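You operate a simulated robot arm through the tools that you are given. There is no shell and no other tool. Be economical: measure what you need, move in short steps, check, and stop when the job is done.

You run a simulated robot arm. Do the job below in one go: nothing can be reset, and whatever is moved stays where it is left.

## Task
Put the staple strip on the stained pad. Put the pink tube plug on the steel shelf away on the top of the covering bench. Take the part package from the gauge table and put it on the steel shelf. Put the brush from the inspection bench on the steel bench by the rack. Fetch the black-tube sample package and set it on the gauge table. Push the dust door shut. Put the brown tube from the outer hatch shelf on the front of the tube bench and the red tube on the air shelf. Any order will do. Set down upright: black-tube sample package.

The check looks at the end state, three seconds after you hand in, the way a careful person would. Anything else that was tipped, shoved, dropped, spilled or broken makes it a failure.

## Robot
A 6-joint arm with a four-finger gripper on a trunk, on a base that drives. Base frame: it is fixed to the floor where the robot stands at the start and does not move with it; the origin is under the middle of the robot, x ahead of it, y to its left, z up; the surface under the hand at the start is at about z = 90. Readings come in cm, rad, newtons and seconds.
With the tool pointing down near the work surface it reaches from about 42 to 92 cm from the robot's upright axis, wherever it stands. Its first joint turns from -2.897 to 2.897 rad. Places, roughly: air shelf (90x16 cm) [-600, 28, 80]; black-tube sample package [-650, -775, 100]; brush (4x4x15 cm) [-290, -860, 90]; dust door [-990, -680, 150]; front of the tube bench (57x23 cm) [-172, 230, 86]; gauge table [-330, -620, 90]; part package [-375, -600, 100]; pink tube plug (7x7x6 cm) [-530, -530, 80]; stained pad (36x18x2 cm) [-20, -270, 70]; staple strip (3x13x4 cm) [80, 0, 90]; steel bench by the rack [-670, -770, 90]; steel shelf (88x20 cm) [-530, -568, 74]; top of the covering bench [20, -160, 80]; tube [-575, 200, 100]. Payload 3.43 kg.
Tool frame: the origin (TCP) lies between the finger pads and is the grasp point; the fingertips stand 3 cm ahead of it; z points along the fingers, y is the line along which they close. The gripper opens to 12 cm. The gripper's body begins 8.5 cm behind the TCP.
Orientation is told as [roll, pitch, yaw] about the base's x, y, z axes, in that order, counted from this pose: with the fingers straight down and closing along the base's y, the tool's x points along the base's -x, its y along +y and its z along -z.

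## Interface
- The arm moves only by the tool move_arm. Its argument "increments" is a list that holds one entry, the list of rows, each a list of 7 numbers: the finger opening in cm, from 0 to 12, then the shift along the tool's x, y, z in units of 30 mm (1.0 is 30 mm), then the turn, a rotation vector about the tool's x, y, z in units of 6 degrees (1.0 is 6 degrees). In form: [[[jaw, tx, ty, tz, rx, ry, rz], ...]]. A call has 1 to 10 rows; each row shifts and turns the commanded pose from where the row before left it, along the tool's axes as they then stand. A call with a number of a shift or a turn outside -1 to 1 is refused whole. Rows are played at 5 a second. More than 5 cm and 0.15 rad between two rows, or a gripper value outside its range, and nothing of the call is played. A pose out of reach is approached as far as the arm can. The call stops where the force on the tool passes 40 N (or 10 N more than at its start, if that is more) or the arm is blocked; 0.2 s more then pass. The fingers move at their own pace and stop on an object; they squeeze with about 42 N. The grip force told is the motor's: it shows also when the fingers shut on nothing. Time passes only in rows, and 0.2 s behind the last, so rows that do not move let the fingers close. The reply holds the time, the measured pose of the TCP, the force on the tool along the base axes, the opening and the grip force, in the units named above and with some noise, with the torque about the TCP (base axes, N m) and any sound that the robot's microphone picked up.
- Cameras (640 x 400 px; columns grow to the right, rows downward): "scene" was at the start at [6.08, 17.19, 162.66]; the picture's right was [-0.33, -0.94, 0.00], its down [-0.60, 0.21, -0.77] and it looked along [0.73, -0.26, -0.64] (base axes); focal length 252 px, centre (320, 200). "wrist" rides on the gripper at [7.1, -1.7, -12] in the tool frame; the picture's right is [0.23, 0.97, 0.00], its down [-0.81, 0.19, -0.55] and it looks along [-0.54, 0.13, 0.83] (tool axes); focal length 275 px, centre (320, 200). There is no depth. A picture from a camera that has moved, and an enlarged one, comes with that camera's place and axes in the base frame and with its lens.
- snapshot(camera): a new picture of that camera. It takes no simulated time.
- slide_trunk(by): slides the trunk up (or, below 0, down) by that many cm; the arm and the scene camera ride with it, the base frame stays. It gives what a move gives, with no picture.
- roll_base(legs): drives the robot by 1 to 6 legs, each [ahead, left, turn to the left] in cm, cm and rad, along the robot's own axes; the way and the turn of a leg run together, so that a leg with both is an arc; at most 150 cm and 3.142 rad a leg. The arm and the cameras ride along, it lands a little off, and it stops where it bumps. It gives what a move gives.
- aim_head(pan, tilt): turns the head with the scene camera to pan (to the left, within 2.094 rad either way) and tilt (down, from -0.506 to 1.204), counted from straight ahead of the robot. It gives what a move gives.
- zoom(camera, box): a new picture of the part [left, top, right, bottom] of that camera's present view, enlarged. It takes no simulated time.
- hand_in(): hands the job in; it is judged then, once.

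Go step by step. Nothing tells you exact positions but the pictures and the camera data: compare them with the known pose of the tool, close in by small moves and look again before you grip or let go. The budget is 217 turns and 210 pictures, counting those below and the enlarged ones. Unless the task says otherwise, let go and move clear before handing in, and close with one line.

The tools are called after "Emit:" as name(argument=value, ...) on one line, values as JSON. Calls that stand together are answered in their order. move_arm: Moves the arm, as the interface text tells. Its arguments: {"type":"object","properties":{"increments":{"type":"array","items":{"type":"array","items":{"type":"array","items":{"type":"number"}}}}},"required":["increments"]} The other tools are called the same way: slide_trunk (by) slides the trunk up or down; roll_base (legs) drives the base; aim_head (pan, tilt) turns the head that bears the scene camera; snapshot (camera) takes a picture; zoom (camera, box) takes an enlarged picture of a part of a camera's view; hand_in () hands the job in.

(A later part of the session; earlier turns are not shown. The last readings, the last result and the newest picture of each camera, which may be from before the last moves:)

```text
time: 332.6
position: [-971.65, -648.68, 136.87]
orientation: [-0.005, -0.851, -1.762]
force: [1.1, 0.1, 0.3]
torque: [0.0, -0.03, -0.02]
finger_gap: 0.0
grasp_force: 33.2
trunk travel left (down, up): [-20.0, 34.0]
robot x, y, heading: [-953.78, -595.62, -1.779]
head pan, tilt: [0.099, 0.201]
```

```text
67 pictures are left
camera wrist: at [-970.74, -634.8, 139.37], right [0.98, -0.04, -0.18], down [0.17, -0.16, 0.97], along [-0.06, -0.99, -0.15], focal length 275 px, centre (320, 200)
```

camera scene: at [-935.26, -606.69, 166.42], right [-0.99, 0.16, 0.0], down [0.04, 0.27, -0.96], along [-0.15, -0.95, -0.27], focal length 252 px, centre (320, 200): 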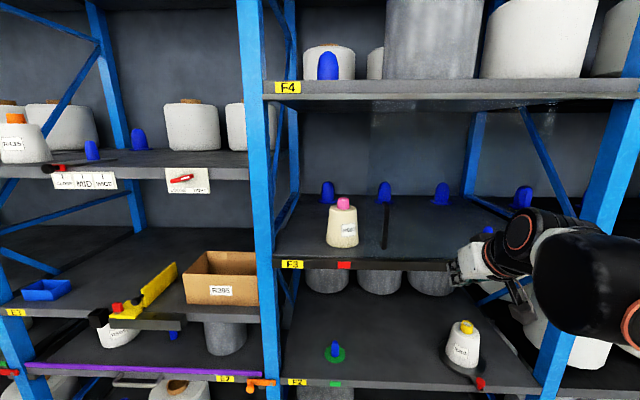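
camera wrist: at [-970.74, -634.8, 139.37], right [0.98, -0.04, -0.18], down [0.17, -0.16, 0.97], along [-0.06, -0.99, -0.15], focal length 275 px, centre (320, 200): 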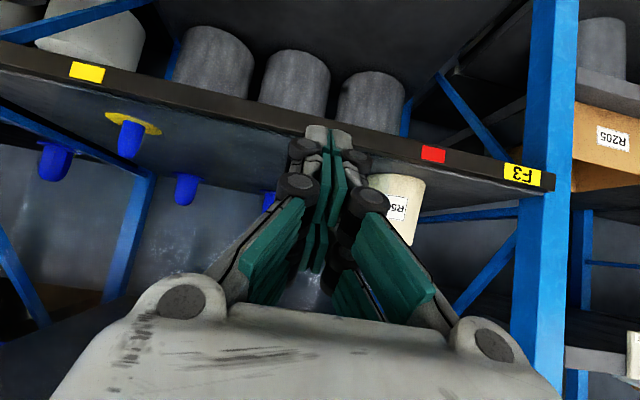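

Handle position is confirmed. I bring the tilted fingertips next to its -x side.

Emit:
move_arm(increments=[[[0, -0.64, 0.209, 0.626, 0, 0, 0], [0, -0.64, 0.209, 0.626, 0, 0, 0], [0, -0.64, 0.209, 0.626, 0, 0, 0], [0, -0.64, 0.209, 0.626, 0, 0, 0], [0, -0.64, 0.209, 0.626, 0, 0, 0], [0, -0.64, 0.209, 0.626, 0, 0, 0], [0, -0.64, 0.209, 0.626, 0, 0, 0], [0, -0.64, 0.209, 0.626, 0, 0, 0]]])

Emit:
zoom(camera="scene", box=[310, 160, 470, 280])

Emit:
snapshot(camera="wrist")

```text
time: 334.4
position: [-970.62, -670.91, 138.25]
orientation: [-0.003, -0.849, -1.761]
force: [-0.2, 0.1, 0.4]
torque: [0.0, -0.01, 0.04]
finger_gap: 0.03
grasp_force: 33.3
trunk travel left (down, up): [-20.0, 34.0]
robot x, y, heading: [-953.61, -595.2, -1.777]
head pan, tilt: [0.099, 0.201]
```

```text
3.33 times, centred on (390, 220) of scene
camera zoom: at [-934.81, -606.85, 167.12], right [-0.99, 0.11, 0.0], down [0.02, 0.2, -0.98], along [-0.1, -0.97, -0.2], focal length 839 px, centre (87, 133)
```

zoom: 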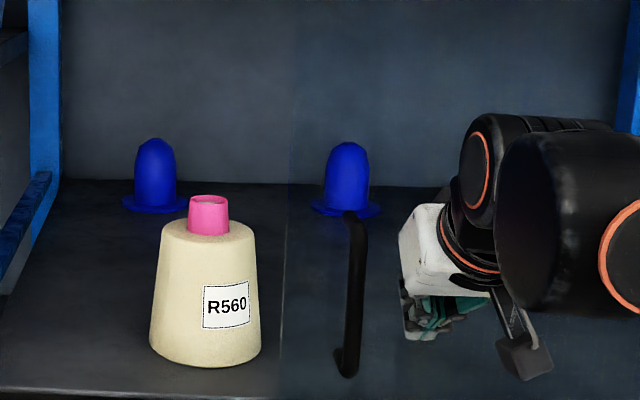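

```text
65 pictures are left
camera wrist: at [-969.82, -656.93, 140.91], right [0.98, -0.04, -0.18], down [0.17, -0.16, 0.97], along [-0.06, -0.99, -0.15], focal length 275 px, centre (320, 200)
```

wrist: 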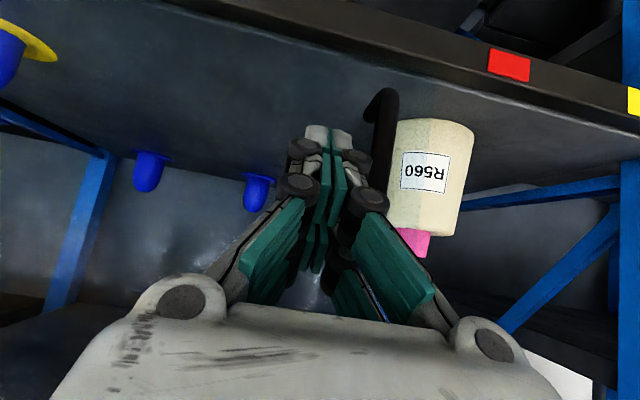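

Emit:
move_arm(increments=[[[0, -0.5, 0.1, 0.55, 0, 0, 0], [0, -0.5, 0.1, 0.55, 0, 0, 0], [0, 0, 0.2, 0, 0, 0, 0], [0, 0, 0.2, 0, 0, 0, 0], [0, 0, 0.2, 0, 0, 0, 0]]])

Emit:
snapshot(camera="wrist")

Emit:
zoom(camera="scene", box=[310, 160, 470, 280])

```text
time: 335.6
position: [-969.27, -675.55, 138.29]
orientation: [-0.003, -0.847, -1.761]
force: [-2.7, -0.7, -2.2]
torque: [0.01, -0.01, -0.05]
finger_gap: 0.0
grasp_force: 33.1
trunk travel left (down, up): [-20.0, 34.0]
robot x, y, heading: [-953.78, -595.11, -1.779]
head pan, tilt: [0.099, 0.201]
```

```text
64 pictures are left
camera wrist: at [-968.36, -661.69, 140.95], right [0.98, -0.04, -0.18], down [0.17, -0.16, 0.97], along [-0.06, -0.99, -0.15], focal length 275 px, centre (320, 200)
```

wrist: 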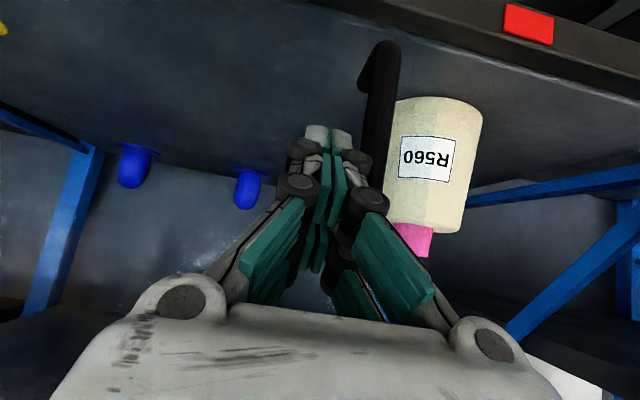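

```text
3.33 times, centred on (390, 220) of scene
camera zoom: at [-934.84, -606.82, 167.12], right [-0.99, 0.11, 0.0], down [0.02, 0.2, -0.98], along [-0.1, -0.97, -0.2], focal length 839 px, centre (87, 133)
```

zoom: 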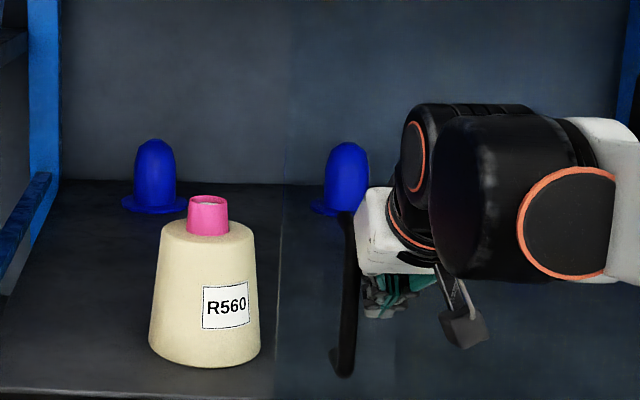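

Contact is made and the door already slides. I push on along the rack.

Emit:
move_arm(increments=[[[0, 0, 0.3, 0, 0, 0, 0], [0, 0, 0.3, 0, 0, 0, 0], [0, 0, 0.3, 0, 0, 0, 0], [0, 0, 0.3, 0, 0, 0, 0], [0, 0, 0.3, 0, 0, 0, 0], [0, 0, 0.3, 0, 0, 0, 0], [0, 0, 0.3, 0, 0, 0, 0], [0, 0, 0.3, 0, 0, 0, 0], [0, 0, 0.3, 0, 0, 0, 0], [0, 0, 0.3, 0, 0, 0, 0]]])

Emit:
zoom(camera="scene", box=[260, 130, 470, 290])

```text
time: 337.8
position: [-960.17, -677.32, 138.23]
orientation: [-0.004, -0.849, -1.759]
force: [0.5, -0.5, 0.3]
torque: [0.0, 0.01, -0.01]
finger_gap: 0.0
grasp_force: 32.9
trunk travel left (down, up): [-20.0, 34.0]
robot x, y, heading: [-953.9, -595.33, -1.778]
head pan, tilt: [0.099, 0.201]
```

```text
2.50 times, centred on (365, 210) of scene
camera zoom: at [-934.75, -606.79, 167.12], right [-0.99, 0.11, 0.0], down [0.02, 0.2, -0.98], along [-0.1, -0.97, -0.2], focal length 629 px, centre (208, 175)
```

zoom: 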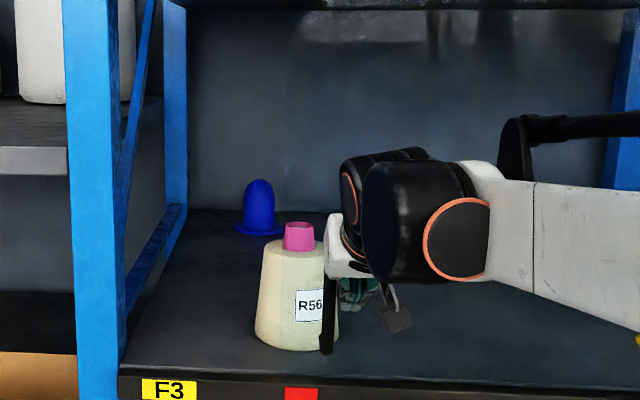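

Emit:
move_arm(increments=[[[0, 0, 0.3, 0, 0, 0, 0], [0, 0, 0.3, 0, 0, 0, 0], [0, 0, 0.3, 0, 0, 0, 0], [0, 0, 0.3, 0, 0, 0, 0], [0, 0, 0.3, 0, 0, 0, 0], [0, 0, 0.3, 0, 0, 0, 0], [0, 0, 0.3, 0, 0, 0, 0], [0, 0, 0.3, 0, 0, 0, 0], [0, 0, 0.3, 0, 0, 0, 0], [0, 0, 0.3, 0, 0, 0, 0]]])

Emit:
zoom(camera="scene", box=[260, 130, 470, 290])

```text
time: 340.0
position: [-951.43, -679.05, 138.13]
orientation: [-0.006, -0.848, -1.758]
force: [-0.6, -0.5, -0.5]
torque: [-0.02, 0.03, -0.02]
finger_gap: 0.01
grasp_force: 33.5
trunk travel left (down, up): [-20.0, 34.0]
robot x, y, heading: [-953.66, -595.11, -1.776]
head pan, tilt: [0.099, 0.201]
```

```text
2.50 times, centred on (365, 210) of scene
camera zoom: at [-934.8, -606.79, 167.12], right [-0.99, 0.11, 0.0], down [0.02, 0.2, -0.98], along [-0.1, -0.97, -0.2], focal length 629 px, centre (208, 175)
```

zoom: 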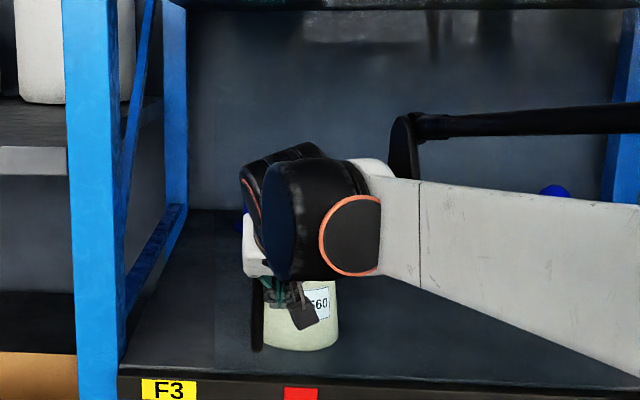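

Emit:
move_arm(increments=[[[0, 0, 0.3, 0, 0, 0, 0], [0, 0, 0.3, 0, 0, 0, 0], [0, 0, 0.3, 0, 0, 0, 0], [0, 0, 0.3, 0, 0, 0, 0], [0, 0, 0.3, 0, 0, 0, 0], [0, 0, 0.3, 0, 0, 0, 0], [0, 0, 0.3, 0, 0, 0, 0], [0, 0, 0.3, 0, 0, 0, 0], [0, 0, 0.3, 0, 0, 0, 0], [0, 0, 0.3, 0, 0, 0, 0]]])

Emit:
zoom(camera="scene", box=[240, 130, 450, 290])

```text
time: 342.2
position: [-942.73, -680.8, 138.32]
orientation: [-0.005, -0.849, -1.758]
force: [-1.1, 1.4, -1.1]
torque: [-0.01, -0.03, 0.03]
finger_gap: 0.0
grasp_force: 33.9
trunk travel left (down, up): [-20.0, 34.0]
robot x, y, heading: [-953.81, -594.91, -1.779]
head pan, tilt: [0.099, 0.201]
```

```text
2.50 times, centred on (345, 210) of scene
camera zoom: at [-934.78, -606.77, 167.12], right [-0.99, 0.11, 0.0], down [0.02, 0.2, -0.98], along [-0.1, -0.97, -0.2], focal length 629 px, centre (258, 175)
```

zoom: 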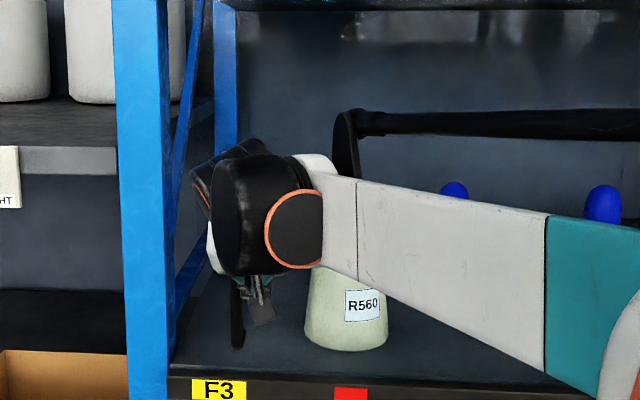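

Emit:
move_arm(increments=[[[0, 0, 0.25, 0, 0, 0, 0], [0, 0, 0.25, 0, 0, 0, 0], [0, 0, 0.25, 0, 0, 0, 0], [0, 0, 0.25, 0, 0, 0, 0], [0, 0, 0.2, 0, 0, 0, 0], [0, 0, 0.2, 0, 0, 0, 0], [0, 0, 0.2, 0, 0, 0, 0], [0, 0, 0.2, 0, 0, 0, 0], [0, 0, 0.2, 0, 0, 0, 0], [0, 0, 0.2, 0, 0, 0, 0]]])

Emit:
zoom(camera="scene", box=[240, 130, 450, 290])

```text
time: 344.1
position: [-938.44, -681.66, 138.23]
orientation: [-0.013, -0.844, -1.767]
force: [-11.5, 7.3, 0.5]
torque: [-0.11, -0.15, 0.02]
finger_gap: 0.0
grasp_force: 33.1
trunk travel left (down, up): [-20.0, 34.0]
robot x, y, heading: [-953.77, -595.05, -1.782]
head pan, tilt: [0.099, 0.201]
stopped in row 9: the force on the tool passed its limit at 45 N (the readings are from after the stop); the commanded pose is now the measured one
```

```text
2.50 times, centred on (345, 210) of scene
camera zoom: at [-935.1, -606.67, 167.18], right [-0.99, 0.11, 0.0], down [0.02, 0.2, -0.98], along [-0.11, -0.97, -0.2], focal length 629 px, centre (258, 175)
```

zoom: 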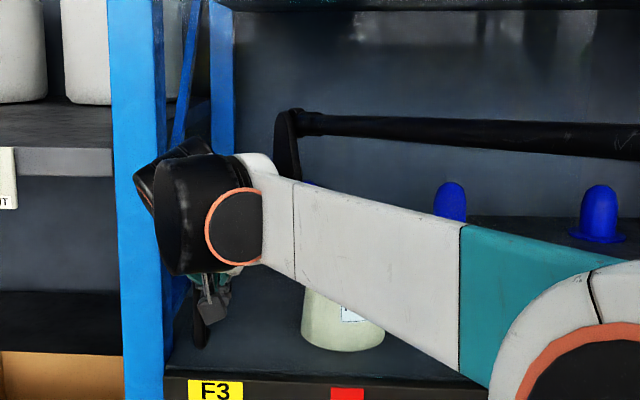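

End stop reached. I back off the handle and check the door.

Emit:
move_arm(increments=[[[0, 0, -0.6, 0, 0, 0, 0], [0, 0, -0.6, 0, 0, 0, 0], [0, 0.4, -0.3, -0.7, 0, 0, 0], [0, 0.5, -0.2, -0.8, 0, 0, 0], [0, 0.5, -0.3, -0.8, 0, 0, 0], [0, 0.5, -0.3, -0.8, 0, 0, 0], [0, 0.5, -0.3, -0.8, 0, 0, 0], [0, 0.5, -0.3, -0.8, 0, 0, 0], [0, 0.5, -0.3, -0.8, 0, 0, 0]]])

Emit:
zoom(camera="scene", box=[240, 90, 520, 290])

```text
time: 346.1
position: [-943.48, -661.16, 141.56]
orientation: [-0.01, -0.845, -1.766]
force: [-0.3, 0.9, 0.2]
torque: [-0.01, -0.02, 0.01]
finger_gap: 0.0
grasp_force: 33.4
trunk travel left (down, up): [-20.0, 34.0]
robot x, y, heading: [-954.0, -595.1, -1.785]
head pan, tilt: [0.099, 0.201]
```

```text
2.00 times, centred on (380, 190) of scene
camera zoom: at [-939.81, -604.52, 167.63], right [-0.77, 0.64, 0.0], down [0.09, 0.11, -0.99], along [-0.64, -0.76, -0.15], focal length 504 px, centre (200, 220)
```

zoom: 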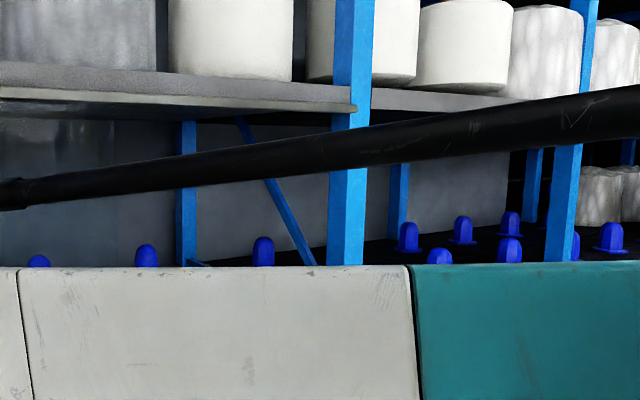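

The head was nudged by the arm. I stow the arm upright and take a clear front view of the bay.

Emit:
move_arm(increments=[[[0, 0.5, -0.3, -0.8, 0, 0, 0], [0, 0, -0.6, 0, 0, 0.95, 0], [0, 0, -0.6, 0, 0, 0.95, 0], [0, 0, -0.6, 0, 0, 0.95, 0], [0, 0, -0.6, 0, 0, 0.95, 0], [0, 0, -0.6, 0, 0, 0.95, 0], [0, 0, -0.6, 0, 0, 0.95, 0], [0, 0, -0.6, 0, 0, 0.95, 0], [0, 0, -0.6, 0, 0, 0.95, 0], [0, 0, -0.6, 0, 0, 0.4, 0]]])

Emit:
aim_head(pan=0.1, tilt=0.2)

Emit:
snapshot(camera="scene")

```text
time: 348.3
position: [-959.68, -654.98, 141.99]
orientation: [-0.008, -0.005, -1.771]
force: [-0.5, -0.1, -0.1]
torque: [0.02, -0.04, -0.04]
finger_gap: 0.03
grasp_force: 33.7
trunk travel left (down, up): [-20.0, 34.0]
robot x, y, heading: [-954.02, -595.37, -1.779]
head pan, tilt: [0.099, 0.201]
```

```text
time: 348.9
position: [-959.52, -655.16, 142.17]
orientation: [-0.008, -0.008, -1.77]
force: [-0.6, -0.7, 0.1]
torque: [0.02, 0.02, 0.02]
finger_gap: 0.0
grasp_force: 33.1
trunk travel left (down, up): [-20.0, 34.0]
robot x, y, heading: [-954.1, -595.35, -1.784]
head pan, tilt: [0.099, 0.201]
```

```text
57 pictures are left
camera scene: at [-934.88, -606.78, 167.13], right [-0.99, 0.11, 0.0], down [0.02, 0.2, -0.98], along [-0.11, -0.97, -0.2], focal length 252 px, centre (320, 200)
```

scene: 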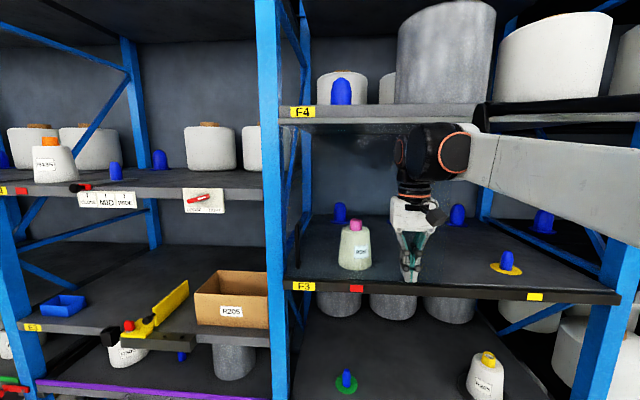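

Emit:
zoom(camera="scene", box=[280, 110, 600, 310])

```text
2.00 times, centred on (440, 210) of scene
camera zoom: at [-934.88, -606.78, 167.13], right [-0.99, 0.11, 0.0], down [0.02, 0.2, -0.98], along [-0.11, -0.97, -0.2], focal length 504 px, centre (80, 180)
```

zoom: 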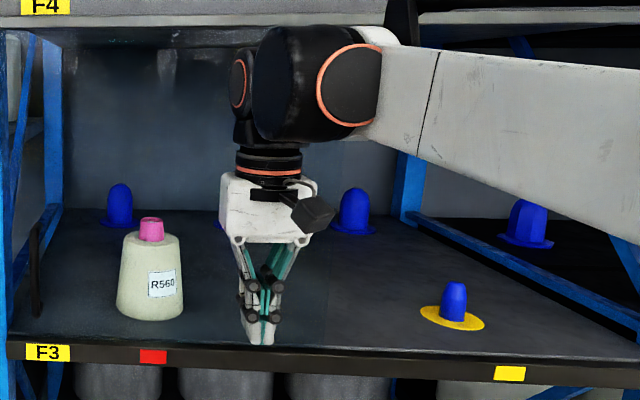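

The panel now sits against the +x post with the handle there: shut, covering the R560 compartment. Next I reverse out of the aisle to fetch the pink plug.

Emit:
roll_base(legs=[[0, 0, -1.53], [-109, 21, 0], [-118, 16, 0]])

```text
time: 363.9
position: [-798.52, -667.24, 142.21]
orientation: [-0.007, -0.007, 2.981]
force: [-0.4, 0.5, 0.3]
torque: [0.0, 0.0, 0.03]
finger_gap: 0.02
grasp_force: 33.5
trunk travel left (down, up): [-20.0, 34.0]
robot x, y, heading: [-738.81, -670.59, 2.977]
head pan, tilt: [0.099, 0.201]
```

Emit:
roll_base(legs=[[-145, -8, 0], [-145, 0, 0], [0, 0, 0.165]])

```text
time: 378.6
position: [-510.83, -716.61, 142.2]
orientation: [-0.007, -0.005, 3.134]
force: [-0.2, 0.3, -0.1]
torque: [-0.02, 0.0, 0.0]
finger_gap: 0.01
grasp_force: 33.1
trunk travel left (down, up): [-20.0, 34.0]
robot x, y, heading: [-450.93, -710.87, 3.121]
head pan, tilt: [0.099, 0.201]
```

Emit:
roll_base(legs=[[0, -120, 0.02], [0, -47, 0]])

Emit:
aim_head(pan=0.15, tilt=0.8)

Emit:
slide_trunk(by=-16)

Emit:
snapshot(camera="scene")

Emit:
snapshot(camera="wrist")

```text
time: 387.1
position: [-510.17, -550.27, 142.08]
orientation: [-0.008, -0.006, -3.125]
force: [-0.4, -0.1, -0.1]
torque: [-0.04, -0.02, 0.0]
finger_gap: 0.0
grasp_force: 33.9
trunk travel left (down, up): [-20.0, 34.0]
robot x, y, heading: [-450.2, -543.18, -3.133]
head pan, tilt: [0.099, 0.201]
```

```text
time: 388.1
position: [-510.15, -550.1, 142.1]
orientation: [-0.006, -0.005, -3.127]
force: [-0.1, 0.4, -0.1]
torque: [0.0, -0.01, 0.01]
finger_gap: 0.0
grasp_force: 33.9
trunk travel left (down, up): [-20.0, 34.0]
robot x, y, heading: [-450.67, -543.0, -3.137]
head pan, tilt: [0.15, 0.799]
```

```text
time: 389.9
position: [-509.95, -550.02, 126.11]
orientation: [-0.006, -0.006, -3.125]
force: [0.0, 0.1, -0.4]
torque: [0.0, 0.0, 0.03]
finger_gap: 0.0
grasp_force: 33.4
trunk travel left (down, up): [-4.0, 50.0]
robot x, y, heading: [-450.31, -543.08, -3.141]
head pan, tilt: [0.15, 0.799]
```

```text
55 pictures are left
camera scene: at [-456.38, -564.2, 145.77], right [-0.16, 0.99, 0.0], down [0.71, 0.11, -0.7], along [-0.69, -0.11, -0.72], focal length 252 px, centre (320, 200)
```

scene: 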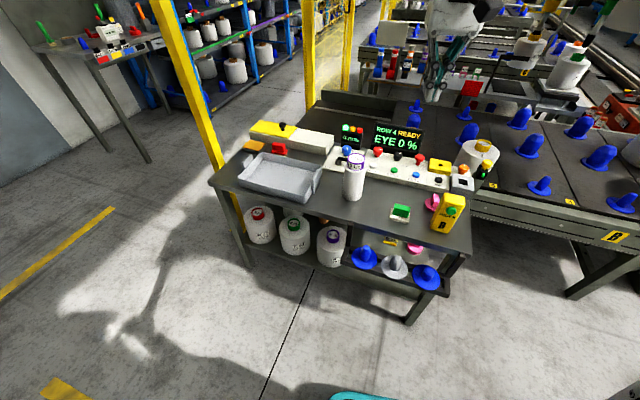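

```text
54 pictures are left
camera wrist: at [-503.02, -548.39, 138.16], right [0.24, -0.97, -0.01], down [-0.8, -0.21, 0.56], along [-0.54, -0.13, -0.83], focal length 275 px, centre (320, 200)
```

wrist: 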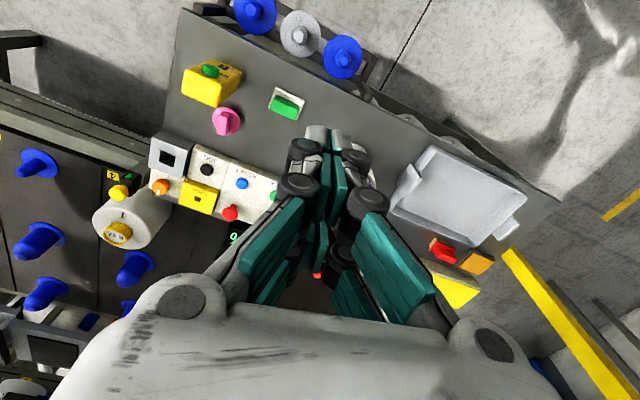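

Emit:
zoom(camera="wrist", box=[165, 50, 285, 150])

Emit:
zoom(camera="scene", box=[385, 170, 485, 250])

```text
4.00 times, centred on (225, 100) of wrist
camera zoom: at [-503.02, -548.39, 138.16], right [0.24, -0.97, -0.01], down [-0.8, -0.21, 0.56], along [-0.54, -0.13, -0.83], focal length 1101 px, centre (700, 600)
```

zoom: 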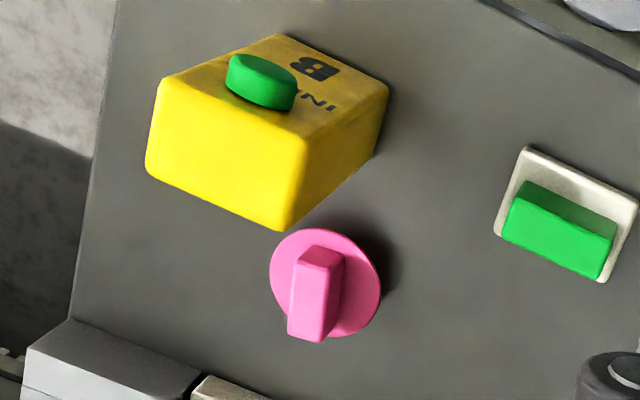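

```text
5.00 times, centred on (435, 210) of scene
camera zoom: at [-456.38, -564.2, 145.77], right [-0.16, 0.99, 0.0], down [0.71, 0.11, -0.7], along [-0.69, -0.11, -0.72], focal length 1259 px, centre (-255, 150)
```

zoom: 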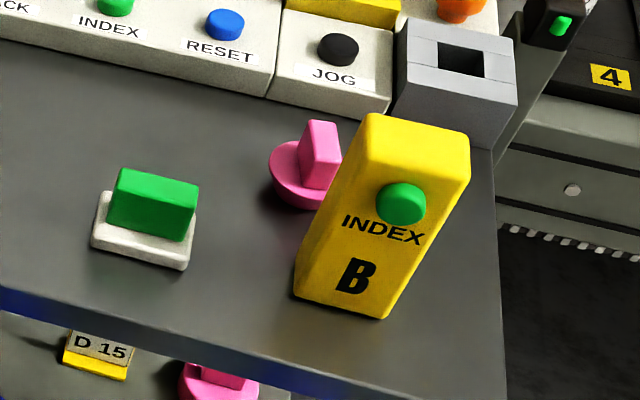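

The plug (disc with a tab) is at (-527.5, -532.3), close behind the INDEX box; to keep the wrist camera off that box I turn the hand by 180°.

Emit:
move_arm(increments=[[[6, -0.5, -0.5, 0, 0, 0, 1], [6, 0, 0, 0, 0, 0, 1], [6, 0, 0, 0, 0, 0, 1], [6, 0, 0, 0, 0, 0, 1], [6, 0, 0, 0, 0, 0, 1], [6, 0, 0, 0, 0, 0, 1], [6, 0, 0, 0, 0, 0, 1], [6, 0, 0, 0, 0, 0, 1], [6, 0, 0, 0, 0, 0, 1], [6, 0, 0, 0, 0, 0, 1]]])

Emit:
move_arm(increments=[[[6, 0, 0, 0, 0, 0, 1], [6, 0, 0, 0, 0, 0, 1], [6, 0, 0, 0, 0, 0, 1], [6, 0, 0, 0, 0, 0, 1], [6, 0, 0, 0, 0, 0, 1], [6, 0, 0, 0, 0, 0, 1], [6, 0, 0, 0, 0, 0, 1], [6, 0, 0, 0, 0, 0, 1], [6, 0, 0, 0, 0, 0, 1], [6, 0, 0, 0, 0, 0, 1]]])

Emit:
move_arm(increments=[[[6, 0, 0, 0, 0, 0, 1], [6, 0, 0, 0, 0, 0, 1], [6, 0, 0, 0, 0, 0, 1], [6, 0, 0, 0, 0, 0, 1], [6, 0, 0, 0, 0, 0, 1], [6, 0, 0, 0, 0, 0, 1], [6, 0, 0, 0, 0, 0, 1], [6, 0, 0, 0, 0, 0, 1], [6, 0, 0, 0, 0, 0, 1], [6, 0, 0, 0, 0, 0, 1]]])

```text
time: 392.1
position: [-511.63, -548.65, 126.22]
orientation: [-0.001, -0.009, 2.108]
force: [-0.4, -0.9, 0.5]
torque: [-0.04, 0.03, -0.03]
finger_gap: 6.0
grasp_force: 0.0
trunk travel left (down, up): [-4.0, 50.0]
robot x, y, heading: [-450.29, -543.24, -3.134]
head pan, tilt: [0.15, 0.799]
```

```text
time: 394.4
position: [-511.72, -548.74, 126.17]
orientation: [0.009, -0.004, 1.061]
force: [0.5, -0.6, 1.0]
torque: [-0.04, 0.01, 0.01]
finger_gap: 5.99
grasp_force: 0.1
trunk travel left (down, up): [-4.0, 50.0]
robot x, y, heading: [-450.37, -543.43, -3.138]
head pan, tilt: [0.15, 0.799]
```

```text
time: 396.6
position: [-511.65, -548.57, 126.26]
orientation: [0.005, 0.006, 0.232]
force: [-0.2, 0.4, 1.0]
torque: [-0.01, -0.02, -0.01]
finger_gap: 6.0
grasp_force: 0.1
out of reach, approached as far as the arm can: row 9, 10
trunk travel left (down, up): [-4.0, 50.0]
robot x, y, heading: [-450.68, -542.92, -3.134]
head pan, tilt: [0.15, 0.799]
```

Emit:
move_arm(increments=[[[6, 0, 0, 0, 0, 0, -0.7], [6, 0, 0, 0, 0, 0, -0.7], [6, 0, 0, 0, 0, 0, -0.7]]])

```text
time: 397.4
position: [-511.62, -548.6, 126.06]
orientation: [0.006, 0.004, 0.452]
force: [-0.8, -1.0, -0.2]
torque: [0.02, -0.02, 0.03]
finger_gap: 6.02
grasp_force: 0.1
trunk travel left (down, up): [-4.0, 50.0]
robot x, y, heading: [-450.5, -543.15, -3.132]
head pan, tilt: [0.15, 0.799]
```

Emit:
move_arm(increments=[[[6, 0.44, 0.84, 0, 0, 0, 0.5], [6, 0.44, 0.84, 0, 0, 0, 0.5], [6, 0.44, 0.84, 0, 0, 0, 0.5], [6, 0.44, 0.84, 0, 0, 0, 0], [6, 0.44, 0.84, 0, 0, 0, 0], [6, 0.44, 0.84, 0, 0, 0, 0], [6, 0.44, 0.84, 0, 0, 0, 0], [6, 0.44, 0.84, 0, 0, 0, 0], [6, 0, 0, 0.9, 0, 0, 0], [6, 0, 0, 0.9, 0, 0, 0]]])

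Emit:
snapshot(camera="wrist")

```text
time: 399.6
position: [-528.16, -533.17, 120.87]
orientation: [0.007, 0.004, 0.294]
force: [0.4, -0.4, 0.0]
torque: [-0.03, 0.02, -0.02]
finger_gap: 6.01
grasp_force: 0.0
trunk travel left (down, up): [-4.0, 50.0]
robot x, y, heading: [-450.49, -543.27, -3.136]
head pan, tilt: [0.15, 0.799]
```

```text
51 pictures are left
camera wrist: at [-534.64, -536.89, 133.03], right [-0.5, 0.86, 0.01], down [0.72, 0.42, 0.55], along [0.47, 0.28, -0.83], focal length 275 px, centre (320, 200)
```

wrist: 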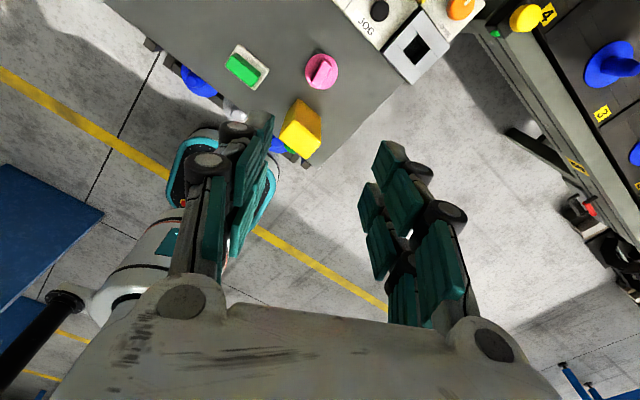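

Emit:
move_arm(increments=[[[6, -0.05, 0.2, 0.9, 0, 0, 0], [6, 0, 0, 0.9, 0, 0, 0], [6, 0, 0, 0.9, 0, 0, 0], [6, 0, 0, 0.9, 0, 0, 0], [6, 0, 0, 0.9, 0, 0, 0], [6, 0, 0, 0.9, 0, 0, 0], [6, 0, 0, 0.9, 0, 0, 0], [6, 0, 0, 0.9, 0, 0, 0], [6, 0, 0, 0.9, 0, 0, 0], [6, 0, 0, 0.9, 0, 0, 0]]])

Emit:
snapshot(camera="wrist")

Emit:
zoom(camera="scene", box=[385, 150, 485, 250])

```text
time: 401.8
position: [-528.26, -532.31, 94.07]
orientation: [0.005, 0.003, 0.293]
force: [-0.5, 1.1, -0.2]
torque: [0.0, -0.04, 0.01]
finger_gap: 5.98
grasp_force: 0.1
trunk travel left (down, up): [-4.0, 50.0]
robot x, y, heading: [-450.86, -542.85, -3.135]
head pan, tilt: [0.15, 0.799]
```

```text
50 pictures are left
camera wrist: at [-534.73, -536.04, 106.07], right [-0.5, 0.86, 0.01], down [0.72, 0.42, 0.55], along [0.47, 0.28, -0.83], focal length 275 px, centre (320, 200)
```

wrist: 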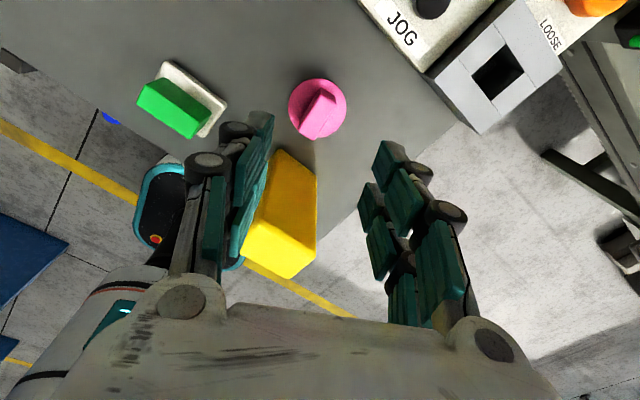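

```text
4.00 times, centred on (435, 200) of scene
camera zoom: at [-456.41, -564.2, 145.76], right [-0.16, 0.99, 0.0], down [0.71, 0.11, -0.7], along [-0.69, -0.11, -0.72], focal length 1007 px, centre (-140, 200)
```

zoom: 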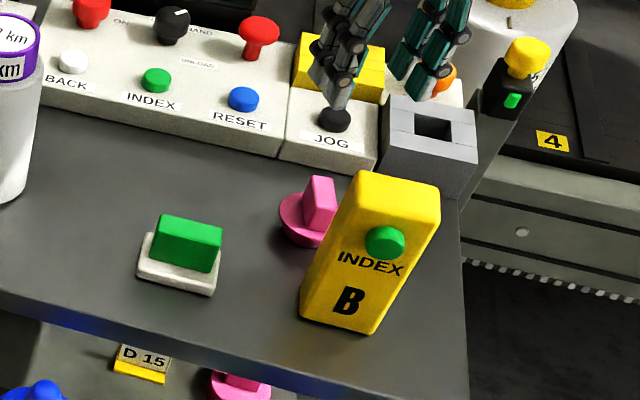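

Emit:
move_arm(increments=[[[6, 0, 0.05, 0.8, 0, 0, 0], [6, 0, 0, 0.8, 0, 0, 0], [6, 0, 0, 0.8, 0, 0, 0], [6, 0, 0, 0.8, 0, 0, 0], [6, 0, 0, 0.6, 0, 0, 0], [6, 0, 0, 0.4, 0, 0, 0]]])

Emit:
snapshot(camera="wrist")

```text
time: 403.1
position: [-528.45, -532.04, 81.41]
orientation: [0.005, 0.002, 0.295]
force: [0.6, -0.6, 0.6]
torque: [-0.02, -0.02, -0.02]
finger_gap: 5.98
grasp_force: 0.2
trunk travel left (down, up): [-4.0, 50.0]
robot x, y, heading: [-450.35, -543.01, -3.14]
head pan, tilt: [0.15, 0.799]
```

```text
48 pictures are left
camera wrist: at [-534.89, -535.76, 93.4], right [-0.5, 0.86, 0.01], down [0.72, 0.42, 0.55], along [0.47, 0.28, -0.83], focal length 275 px, centre (320, 200)
```

wrist: 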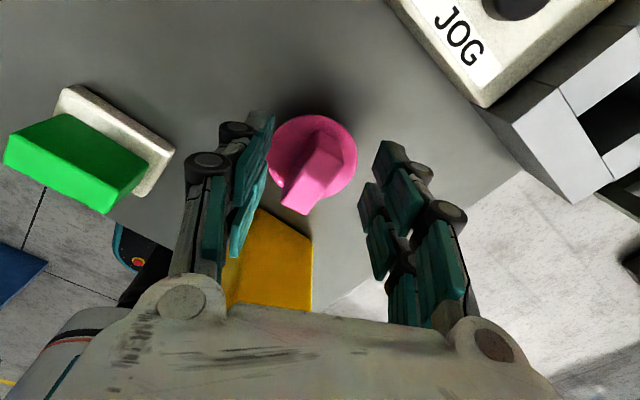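

Emit:
move_arm(increments=[[[5, 0, -0.1, 0.3, 0, 0, 0.8], [5, 0, 0, 0.2, 0, 0, 0], [5, 0, 0, 0.1, 0, 0, 0]]])

Emit:
snapshot(camera="wrist")

```text
time: 403.9
position: [-528.48, -532.42, 79.41]
orientation: [0.006, 0.006, 0.209]
force: [0.2, 0.0, 1.0]
torque: [0.0, -0.01, 0.03]
finger_gap: 5.02
grasp_force: 0.1
trunk travel left (down, up): [-4.0, 50.0]
robot x, y, heading: [-450.33, -543.04, -3.137]
head pan, tilt: [0.15, 0.799]
```

```text
47 pictures are left
camera wrist: at [-535.12, -535.52, 91.55], right [-0.43, 0.9, 0.01], down [0.76, 0.35, 0.55], along [0.49, 0.24, -0.83], focal length 275 px, centre (320, 200)
```

wrist: 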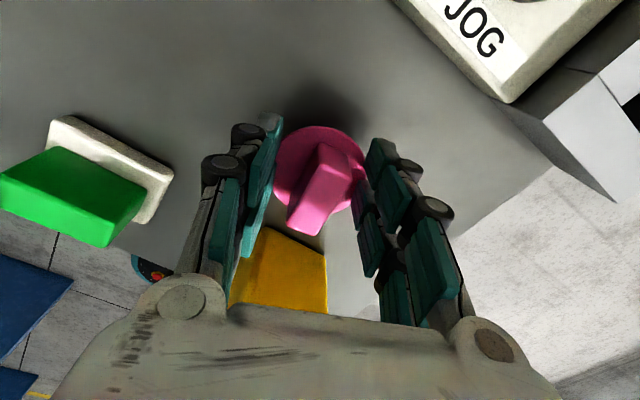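

Emit:
move_arm(increments=[[[5, 0, 0, 0.1, 0, 0, 0], [2, 0, 0, 0, 0, 0, 0], [0, 0, 0, 0, 0, 0, 0], [0, 0, 0, 0, 0, 0, 0], [0, 0, 0, 0, 0, 0, 0], [0, 0, 0, -0.1, 0, 0, 0], [0, 0, 0, -0.2, 0, 0, 0], [0, 0, 0, -0.3, 0, 0, 0], [0, 0, 0, -0.4, 0, 0, 0]]])

Emit:
move_arm(increments=[[[0, 0, 0, -0.5, 0, 0, 0], [0, 0, 0, -0.5, 0, 0, 0], [0, 0, 0, -0.6, 0, 0, 0], [0, 0, 0, -0.6, 0, 0, 0], [0, 0, 0, -0.7, 0, 0, 0], [0, 0, 0, -0.7, 0, 0, 0], [0, 0, 0, -0.7, 0, 0, 0], [0, 0, 0, -0.7, 0, 0, 0], [0, 0, 0, -0.7, 0, 0, 0], [0, 0, 0, -0.7, 0, 0, 0]]])

Emit:
snapshot(camera="wrist")

```text
time: 405.9
position: [-528.35, -532.38, 82.27]
orientation: [0.006, 0.006, 0.211]
force: [-0.3, -0.8, -0.6]
torque: [-0.02, -0.01, -0.03]
finger_gap: 1.87
grasp_force: 42.3
trunk travel left (down, up): [-4.0, 50.0]
robot x, y, heading: [-450.4, -542.89, -3.13]
head pan, tilt: [0.15, 0.799]
```

```text
time: 408.1
position: [-528.25, -532.54, 101.41]
orientation: [0.004, 0.006, 0.209]
force: [0.1, -0.1, 0.4]
torque: [-0.03, -0.03, -0.02]
finger_gap: 1.89
grasp_force: 41.8
trunk travel left (down, up): [-4.0, 50.0]
robot x, y, heading: [-450.23, -542.99, -3.135]
head pan, tilt: [0.15, 0.799]
```

```text
46 pictures are left
camera wrist: at [-534.96, -535.65, 113.44], right [-0.43, 0.9, 0.01], down [0.76, 0.35, 0.55], along [0.49, 0.24, -0.84], focal length 275 px, centre (320, 200)
```

wrist: 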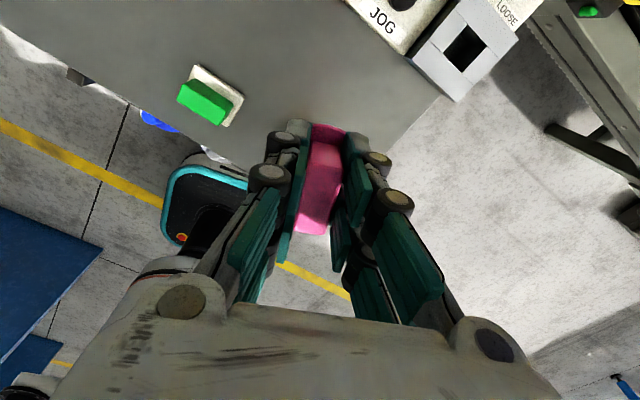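

Plug is held. I raise it, draw back and turn the hand back to normal.

Emit:
move_arm(increments=[[[0, 0, 0, -0.8, 0, 0, 0], [0, 0, 0, -0.8, 0, 0, 0], [0, 0, 0, -0.8, 0, 0, 0], [0, 0, 0, -0.8, 0, 0, 0], [0, -0.8, 0, -0.8, 0, 0, 0], [0, -0.9, 0, -0.8, 0, 0, -1], [0, -0.9, 0, -0.8, 0, 0, -1], [0, -0.9, 0, 0, 0, 0, -1], [0, -0.9, 0, 0, 0, 0, -1], [0, -0.9, 0, 0, 0, 0, -1]]])

Emit:
move_arm(increments=[[[0, 0, 0, 0, 0, 0, -1], [0, 0, 0, 0, 0, 0, -1], [0, 0, 0, 0, 0, 0, -1], [0, 0, 0, 0, 0, 0, -1], [0, 0, 0, 0, 0, 0, -1], [0, 0, 0, 0, 0, 0, -1], [0, 0, 0, 0, 0, 0, -1], [0, 0, 0, 0, 0, 0, -1], [0, 0, 0, 0, 0, 0, -1], [0, 0, 0, 0, 0, 0, -1]]])

Emit:
move_arm(increments=[[[0, 0, 0, 0, 0, 0, -1], [0, 0, 0, 0, 0, 0, -1], [0, 0, 0, 0, 0, 0, -1], [0, 0, 0, 0, 0, 0, -1], [0, 0, 0, 0, 0, 0, -1], [0, 0, 0, 0, 0, 0, -1], [0, 0, 0, 0, 0, 0, -1], [0, 0, 0, 0, 0, 0, -1], [0, 0, 0, 0, 0, 0, -1], [0, 0, 0, 0, 0, 0, -1]]])

Emit:
slide_trunk(by=10)

Emit:
zoom(camera="scene", box=[210, 100, 520, 290])

```text
time: 410.4
position: [-513.52, -526.65, 118.15]
orientation: [0.008, 0.001, 0.734]
force: [0.3, 0.0, -0.6]
torque: [0.03, 0.0, 0.0]
finger_gap: 1.89
grasp_force: 41.9
trunk travel left (down, up): [-4.0, 50.0]
robot x, y, heading: [-450.72, -543.21, -3.134]
head pan, tilt: [0.15, 0.799]
```

```text
time: 412.6
position: [-513.7, -526.66, 118.2]
orientation: [0.006, -0.006, 1.782]
force: [0.1, -0.6, 0.6]
torque: [-0.02, -0.01, 0.0]
finger_gap: 1.88
grasp_force: 42.2
trunk travel left (down, up): [-4.0, 50.0]
robot x, y, heading: [-450.79, -542.93, -3.14]
head pan, tilt: [0.15, 0.799]
```

```text
time: 414.8
position: [-513.76, -526.66, 118.06]
orientation: [-0.002, -0.008, 2.83]
force: [-0.5, 0.4, -0.9]
torque: [0.0, -0.02, -0.01]
finger_gap: 1.86
grasp_force: 42.5
trunk travel left (down, up): [-4.0, 50.0]
robot x, y, heading: [-450.75, -542.77, -3.137]
head pan, tilt: [0.15, 0.799]
```

```text
time: 416.1
position: [-513.56, -526.61, 128.21]
orientation: [-0.003, -0.008, 2.827]
force: [0.1, 0.1, 0.1]
torque: [0.02, -0.01, 0.01]
finger_gap: 1.89
grasp_force: 42.4
trunk travel left (down, up): [-14.0, 40.0]
robot x, y, heading: [-450.41, -543.01, -3.134]
head pan, tilt: [0.15, 0.799]
```

```text
2.06 times, centred on (365, 195) of scene
camera zoom: at [-456.4, -564.19, 155.75], right [-0.16, 0.99, 0.0], down [0.71, 0.11, -0.7], along [-0.69, -0.11, -0.72], focal length 520 px, centre (227, 210)
```

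zoom: 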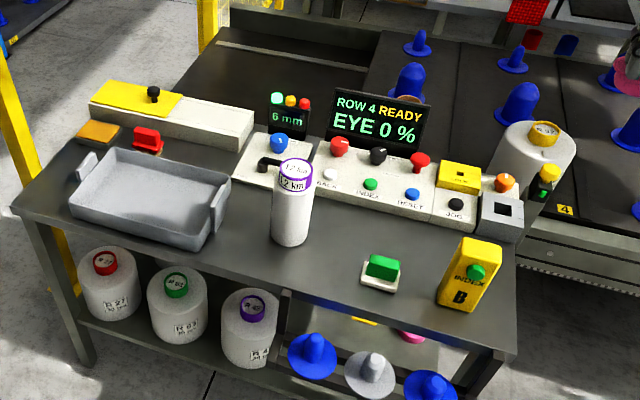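

Table undisturbed. Now I carry the plug to the covering bench: reverse east, turn round, and go up the aisle.

Emit:
roll_base(legs=[[-145, -25, 0], [-145, -20, 0], [-40, 0, 0], [0, 0, 3.13]])

Emit:
roll_base(legs=[[0, 145, 0], [0, 145, 0]])

```text
time: 439.7
position: [-56.67, -513.92, 128.16]
orientation: [-0.002, -0.005, -0.325]
force: [1.3, 0.3, -0.6]
torque: [0.0, -0.01, 0.02]
finger_gap: 1.87
grasp_force: 42.0
trunk travel left (down, up): [-14.0, 40.0]
robot x, y, heading: [-119.3, -496.66, -0.004]
head pan, tilt: [0.15, 0.799]
```

```text
time: 453.7
position: [-55.74, -223.46, 128.29]
orientation: [-0.003, -0.006, -0.312]
force: [1.0, 0.4, 0.2]
torque: [0.02, 0.02, 0.01]
finger_gap: 1.87
grasp_force: 42.6
trunk travel left (down, up): [-14.0, 40.0]
robot x, y, heading: [-119.18, -207.69, 0.004]
head pan, tilt: [0.15, 0.799]
```

Emit:
roll_base(legs=[[0, 48, 0], [40, 0, 0]])

Emit:
aim_head(pan=0.0, tilt=0.7)

Emit:
snapshot(camera="scene")

```text
time: 458.7
position: [-15.96, -175.12, 128.16]
orientation: [-0.003, -0.008, -0.315]
force: [0.0, -0.6, -0.8]
torque: [0.02, 0.02, 0.01]
finger_gap: 1.87
grasp_force: 42.1
trunk travel left (down, up): [-14.0, 40.0]
robot x, y, heading: [-78.88, -158.77, 0.003]
head pan, tilt: [0.15, 0.799]
```

```text
time: 459.4
position: [-15.91, -175.06, 128.23]
orientation: [-0.002, -0.007, -0.314]
force: [-0.1, 0.2, -0.9]
torque: [-0.04, 0.04, -0.03]
finger_gap: 1.88
grasp_force: 42.5
trunk travel left (down, up): [-14.0, 40.0]
robot x, y, heading: [-79.34, -158.7, 0.01]
head pan, tilt: [0.0, 0.7]
```

```text
44 pictures are left
camera scene: at [-72.68, -138.66, 156.58], right [0.01, -1.0, 0.0], down [-0.64, 0.0, -0.76], along [0.76, 0.01, -0.64], focal length 252 px, centre (320, 200)
```

scene: 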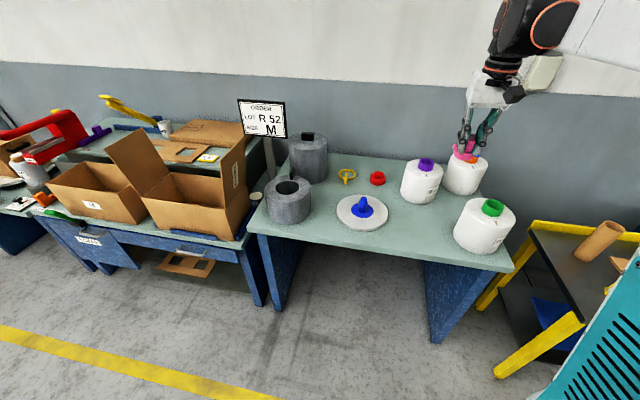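

Free spot on the covering bench at about (2, -177). I move there and descend.

Emit:
move_arm(increments=[[[0, -0.84, 0.174, 0, 0, 0, 0], [0, -0.84, 0.174, 0, 0, 0, 0], [0, -0.84, 0.174, 0, 0, 0, 0], [0, -0.84, 0.174, 0, 0, 0, 0], [0, -0.84, 0.174, 0, 0, 0, 0], [0, -0.84, 0.174, 0, 0, 0, 0], [0, -0.84, 0.174, 0, 0, 0, 0]]])

Emit:
slide_trunk(by=-10)

Emit:
move_arm(increments=[[[0, 0, 0, 0.8, 0, 0, 0], [0, 0, 0, 0.9, 0, 0, 0], [0, 0, 0, 0.9, 0, 0, 0], [0, 0, 0, 0.9, 0, 0, 0], [0, 0, 0, 0.9, 0, 0, 0], [0, 0, 0, 0.9, 0, 0, 0], [0, 0, 0, 0.9, 0, 0, 0], [0, 0, 0, 0.9, 0, 0, 0], [0, 0, 0, 0.9, 0, 0, 0]]])

Emit:
snapshot(camera="wrist")

Emit:
zoom(camera="scene", box=[300, 130, 540, 280])

```text
time: 461.0
position: [1.74, -177.15, 128.34]
orientation: [-0.005, -0.007, -0.315]
force: [0.4, -0.5, -0.2]
torque: [0.01, 0.03, 0.0]
finger_gap: 1.88
grasp_force: 42.0
trunk travel left (down, up): [-14.0, 40.0]
robot x, y, heading: [-78.87, -158.68, 0.007]
head pan, tilt: [0.0, 0.7]
```

```text
time: 462.3
position: [1.76, -177.11, 118.47]
orientation: [-0.001, -0.006, -0.316]
force: [-0.5, -0.8, 0.2]
torque: [0.0, -0.02, 0.01]
finger_gap: 1.84
grasp_force: 42.0
trunk travel left (down, up): [-4.0, 50.0]
robot x, y, heading: [-79.34, -158.71, 0.01]
head pan, tilt: [0.0, 0.7]
```

```text
time: 464.3
position: [1.79, -177.43, 94.33]
orientation: [-0.001, -0.007, -0.314]
force: [-1.1, -0.3, 0.1]
torque: [-0.01, -0.02, -0.01]
finger_gap: 1.89
grasp_force: 42.1
trunk travel left (down, up): [-4.0, 50.0]
robot x, y, heading: [-79.17, -158.7, 0.009]
head pan, tilt: [0.0, 0.7]
```

```text
43 pictures are left
camera wrist: at [-5.77, -176.65, 106.34], right [0.08, 1.0, 0.0], down [0.83, -0.07, 0.56], along [0.56, -0.05, -0.83], focal length 275 px, centre (320, 200)
```

wrist: 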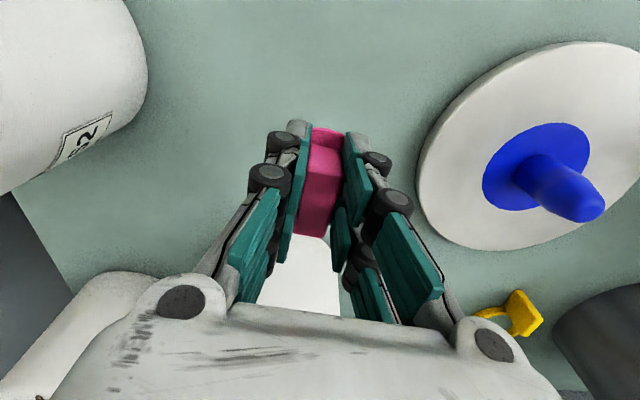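

```text
2.67 times, centred on (420, 205) of scene
camera zoom: at [-72.68, -138.66, 146.59], right [0.01, -1.0, 0.0], down [-0.64, 0.0, -0.76], along [0.76, 0.01, -0.64], focal length 671 px, centre (53, 187)
```

zoom: 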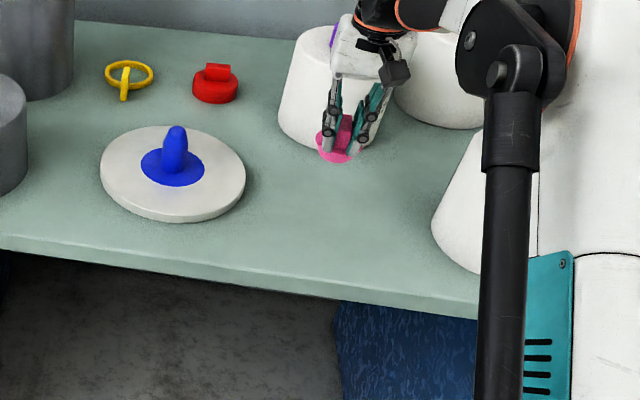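

Emit:
move_arm(increments=[[[0, 0, 0, 0.6, 0, 0, 0], [0, 0, 0, 0.6, 0, 0, 0], [0, 0, 0, 0.5, 0, 0, 0], [0, 0, 0, 0.3, 0, 0, 0], [0, 0, 0, 0.2, 0, 0, 0], [0, 0, 0, 0.15, 0, 0, 0], [0, 0, 0, 0.1, 0, 0, 0], [0, 0, 0, 0.1, 0, 0, 0], [0, 0, 0, 0.1, 0, 0, 0], [0, 0, 0, 0.1, 0, 0, 0]]])

```text
time: 466.5
position: [1.94, -177.31, 86.13]
orientation: [-0.004, -0.007, -0.315]
force: [0.7, 1.0, 0.4]
torque: [0.01, 0.0, 0.0]
finger_gap: 1.88
grasp_force: 42.0
trunk travel left (down, up): [-4.0, 50.0]
robot x, y, heading: [-79.11, -158.52, 0.007]
head pan, tilt: [0.0, 0.7]
```

Emit:
move_arm(increments=[[[0, 0, 0, 0.12, 0, 0, 0], [0, 0, 0, 0.1, 0, 0, 0], [0, 0, 0, 0.1, 0, 0, 0], [0, 0, 0, 0.1, 0, 0, 0], [0, 0, 0, 0.1, 0, 0, 0], [0, 0, 0, 0.1, 0, 0, 0], [0, 0, 0, 0.1, 0, 0, 0], [0, 0, 0, 0.1, 0, 0, 0], [0, 0, 0, 0.1, 0, 0, 0]]])

Emit:
zoom(camera="scene", box=[340, 130, 480, 230])

```text
time: 467.6
position: [1.89, -177.41, 85.23]
orientation: [-0.002, -0.012, -0.314]
force: [-2.6, -0.2, 22.5]
torque: [0.1, 0.09, -0.02]
finger_gap: 1.85
grasp_force: 42.1
trunk travel left (down, up): [-4.0, 50.0]
robot x, y, heading: [-79.34, -159.0, 0.006]
head pan, tilt: [0.0, 0.7]
stopped in row 5: the force on the tool passed its limit at 48 N (the readings are from after the stop); the commanded pose is now the measured one
```

```text
4.00 times, centred on (410, 180) of scene
camera zoom: at [-72.91, -138.61, 146.6], right [0.01, -1.0, 0.0], down [-0.64, 0.0, -0.77], along [0.77, 0.0, -0.64], focal length 1007 px, centre (-40, 280)
```

zoom: 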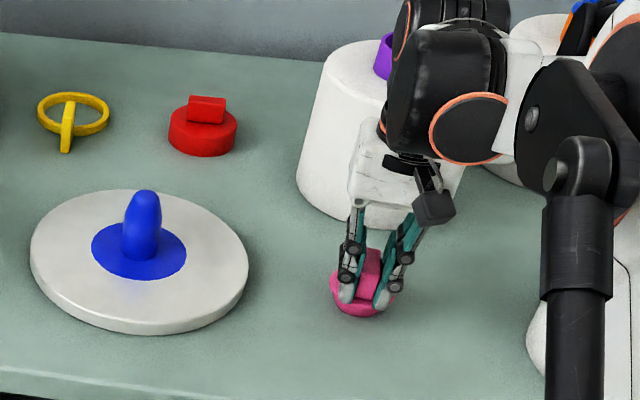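

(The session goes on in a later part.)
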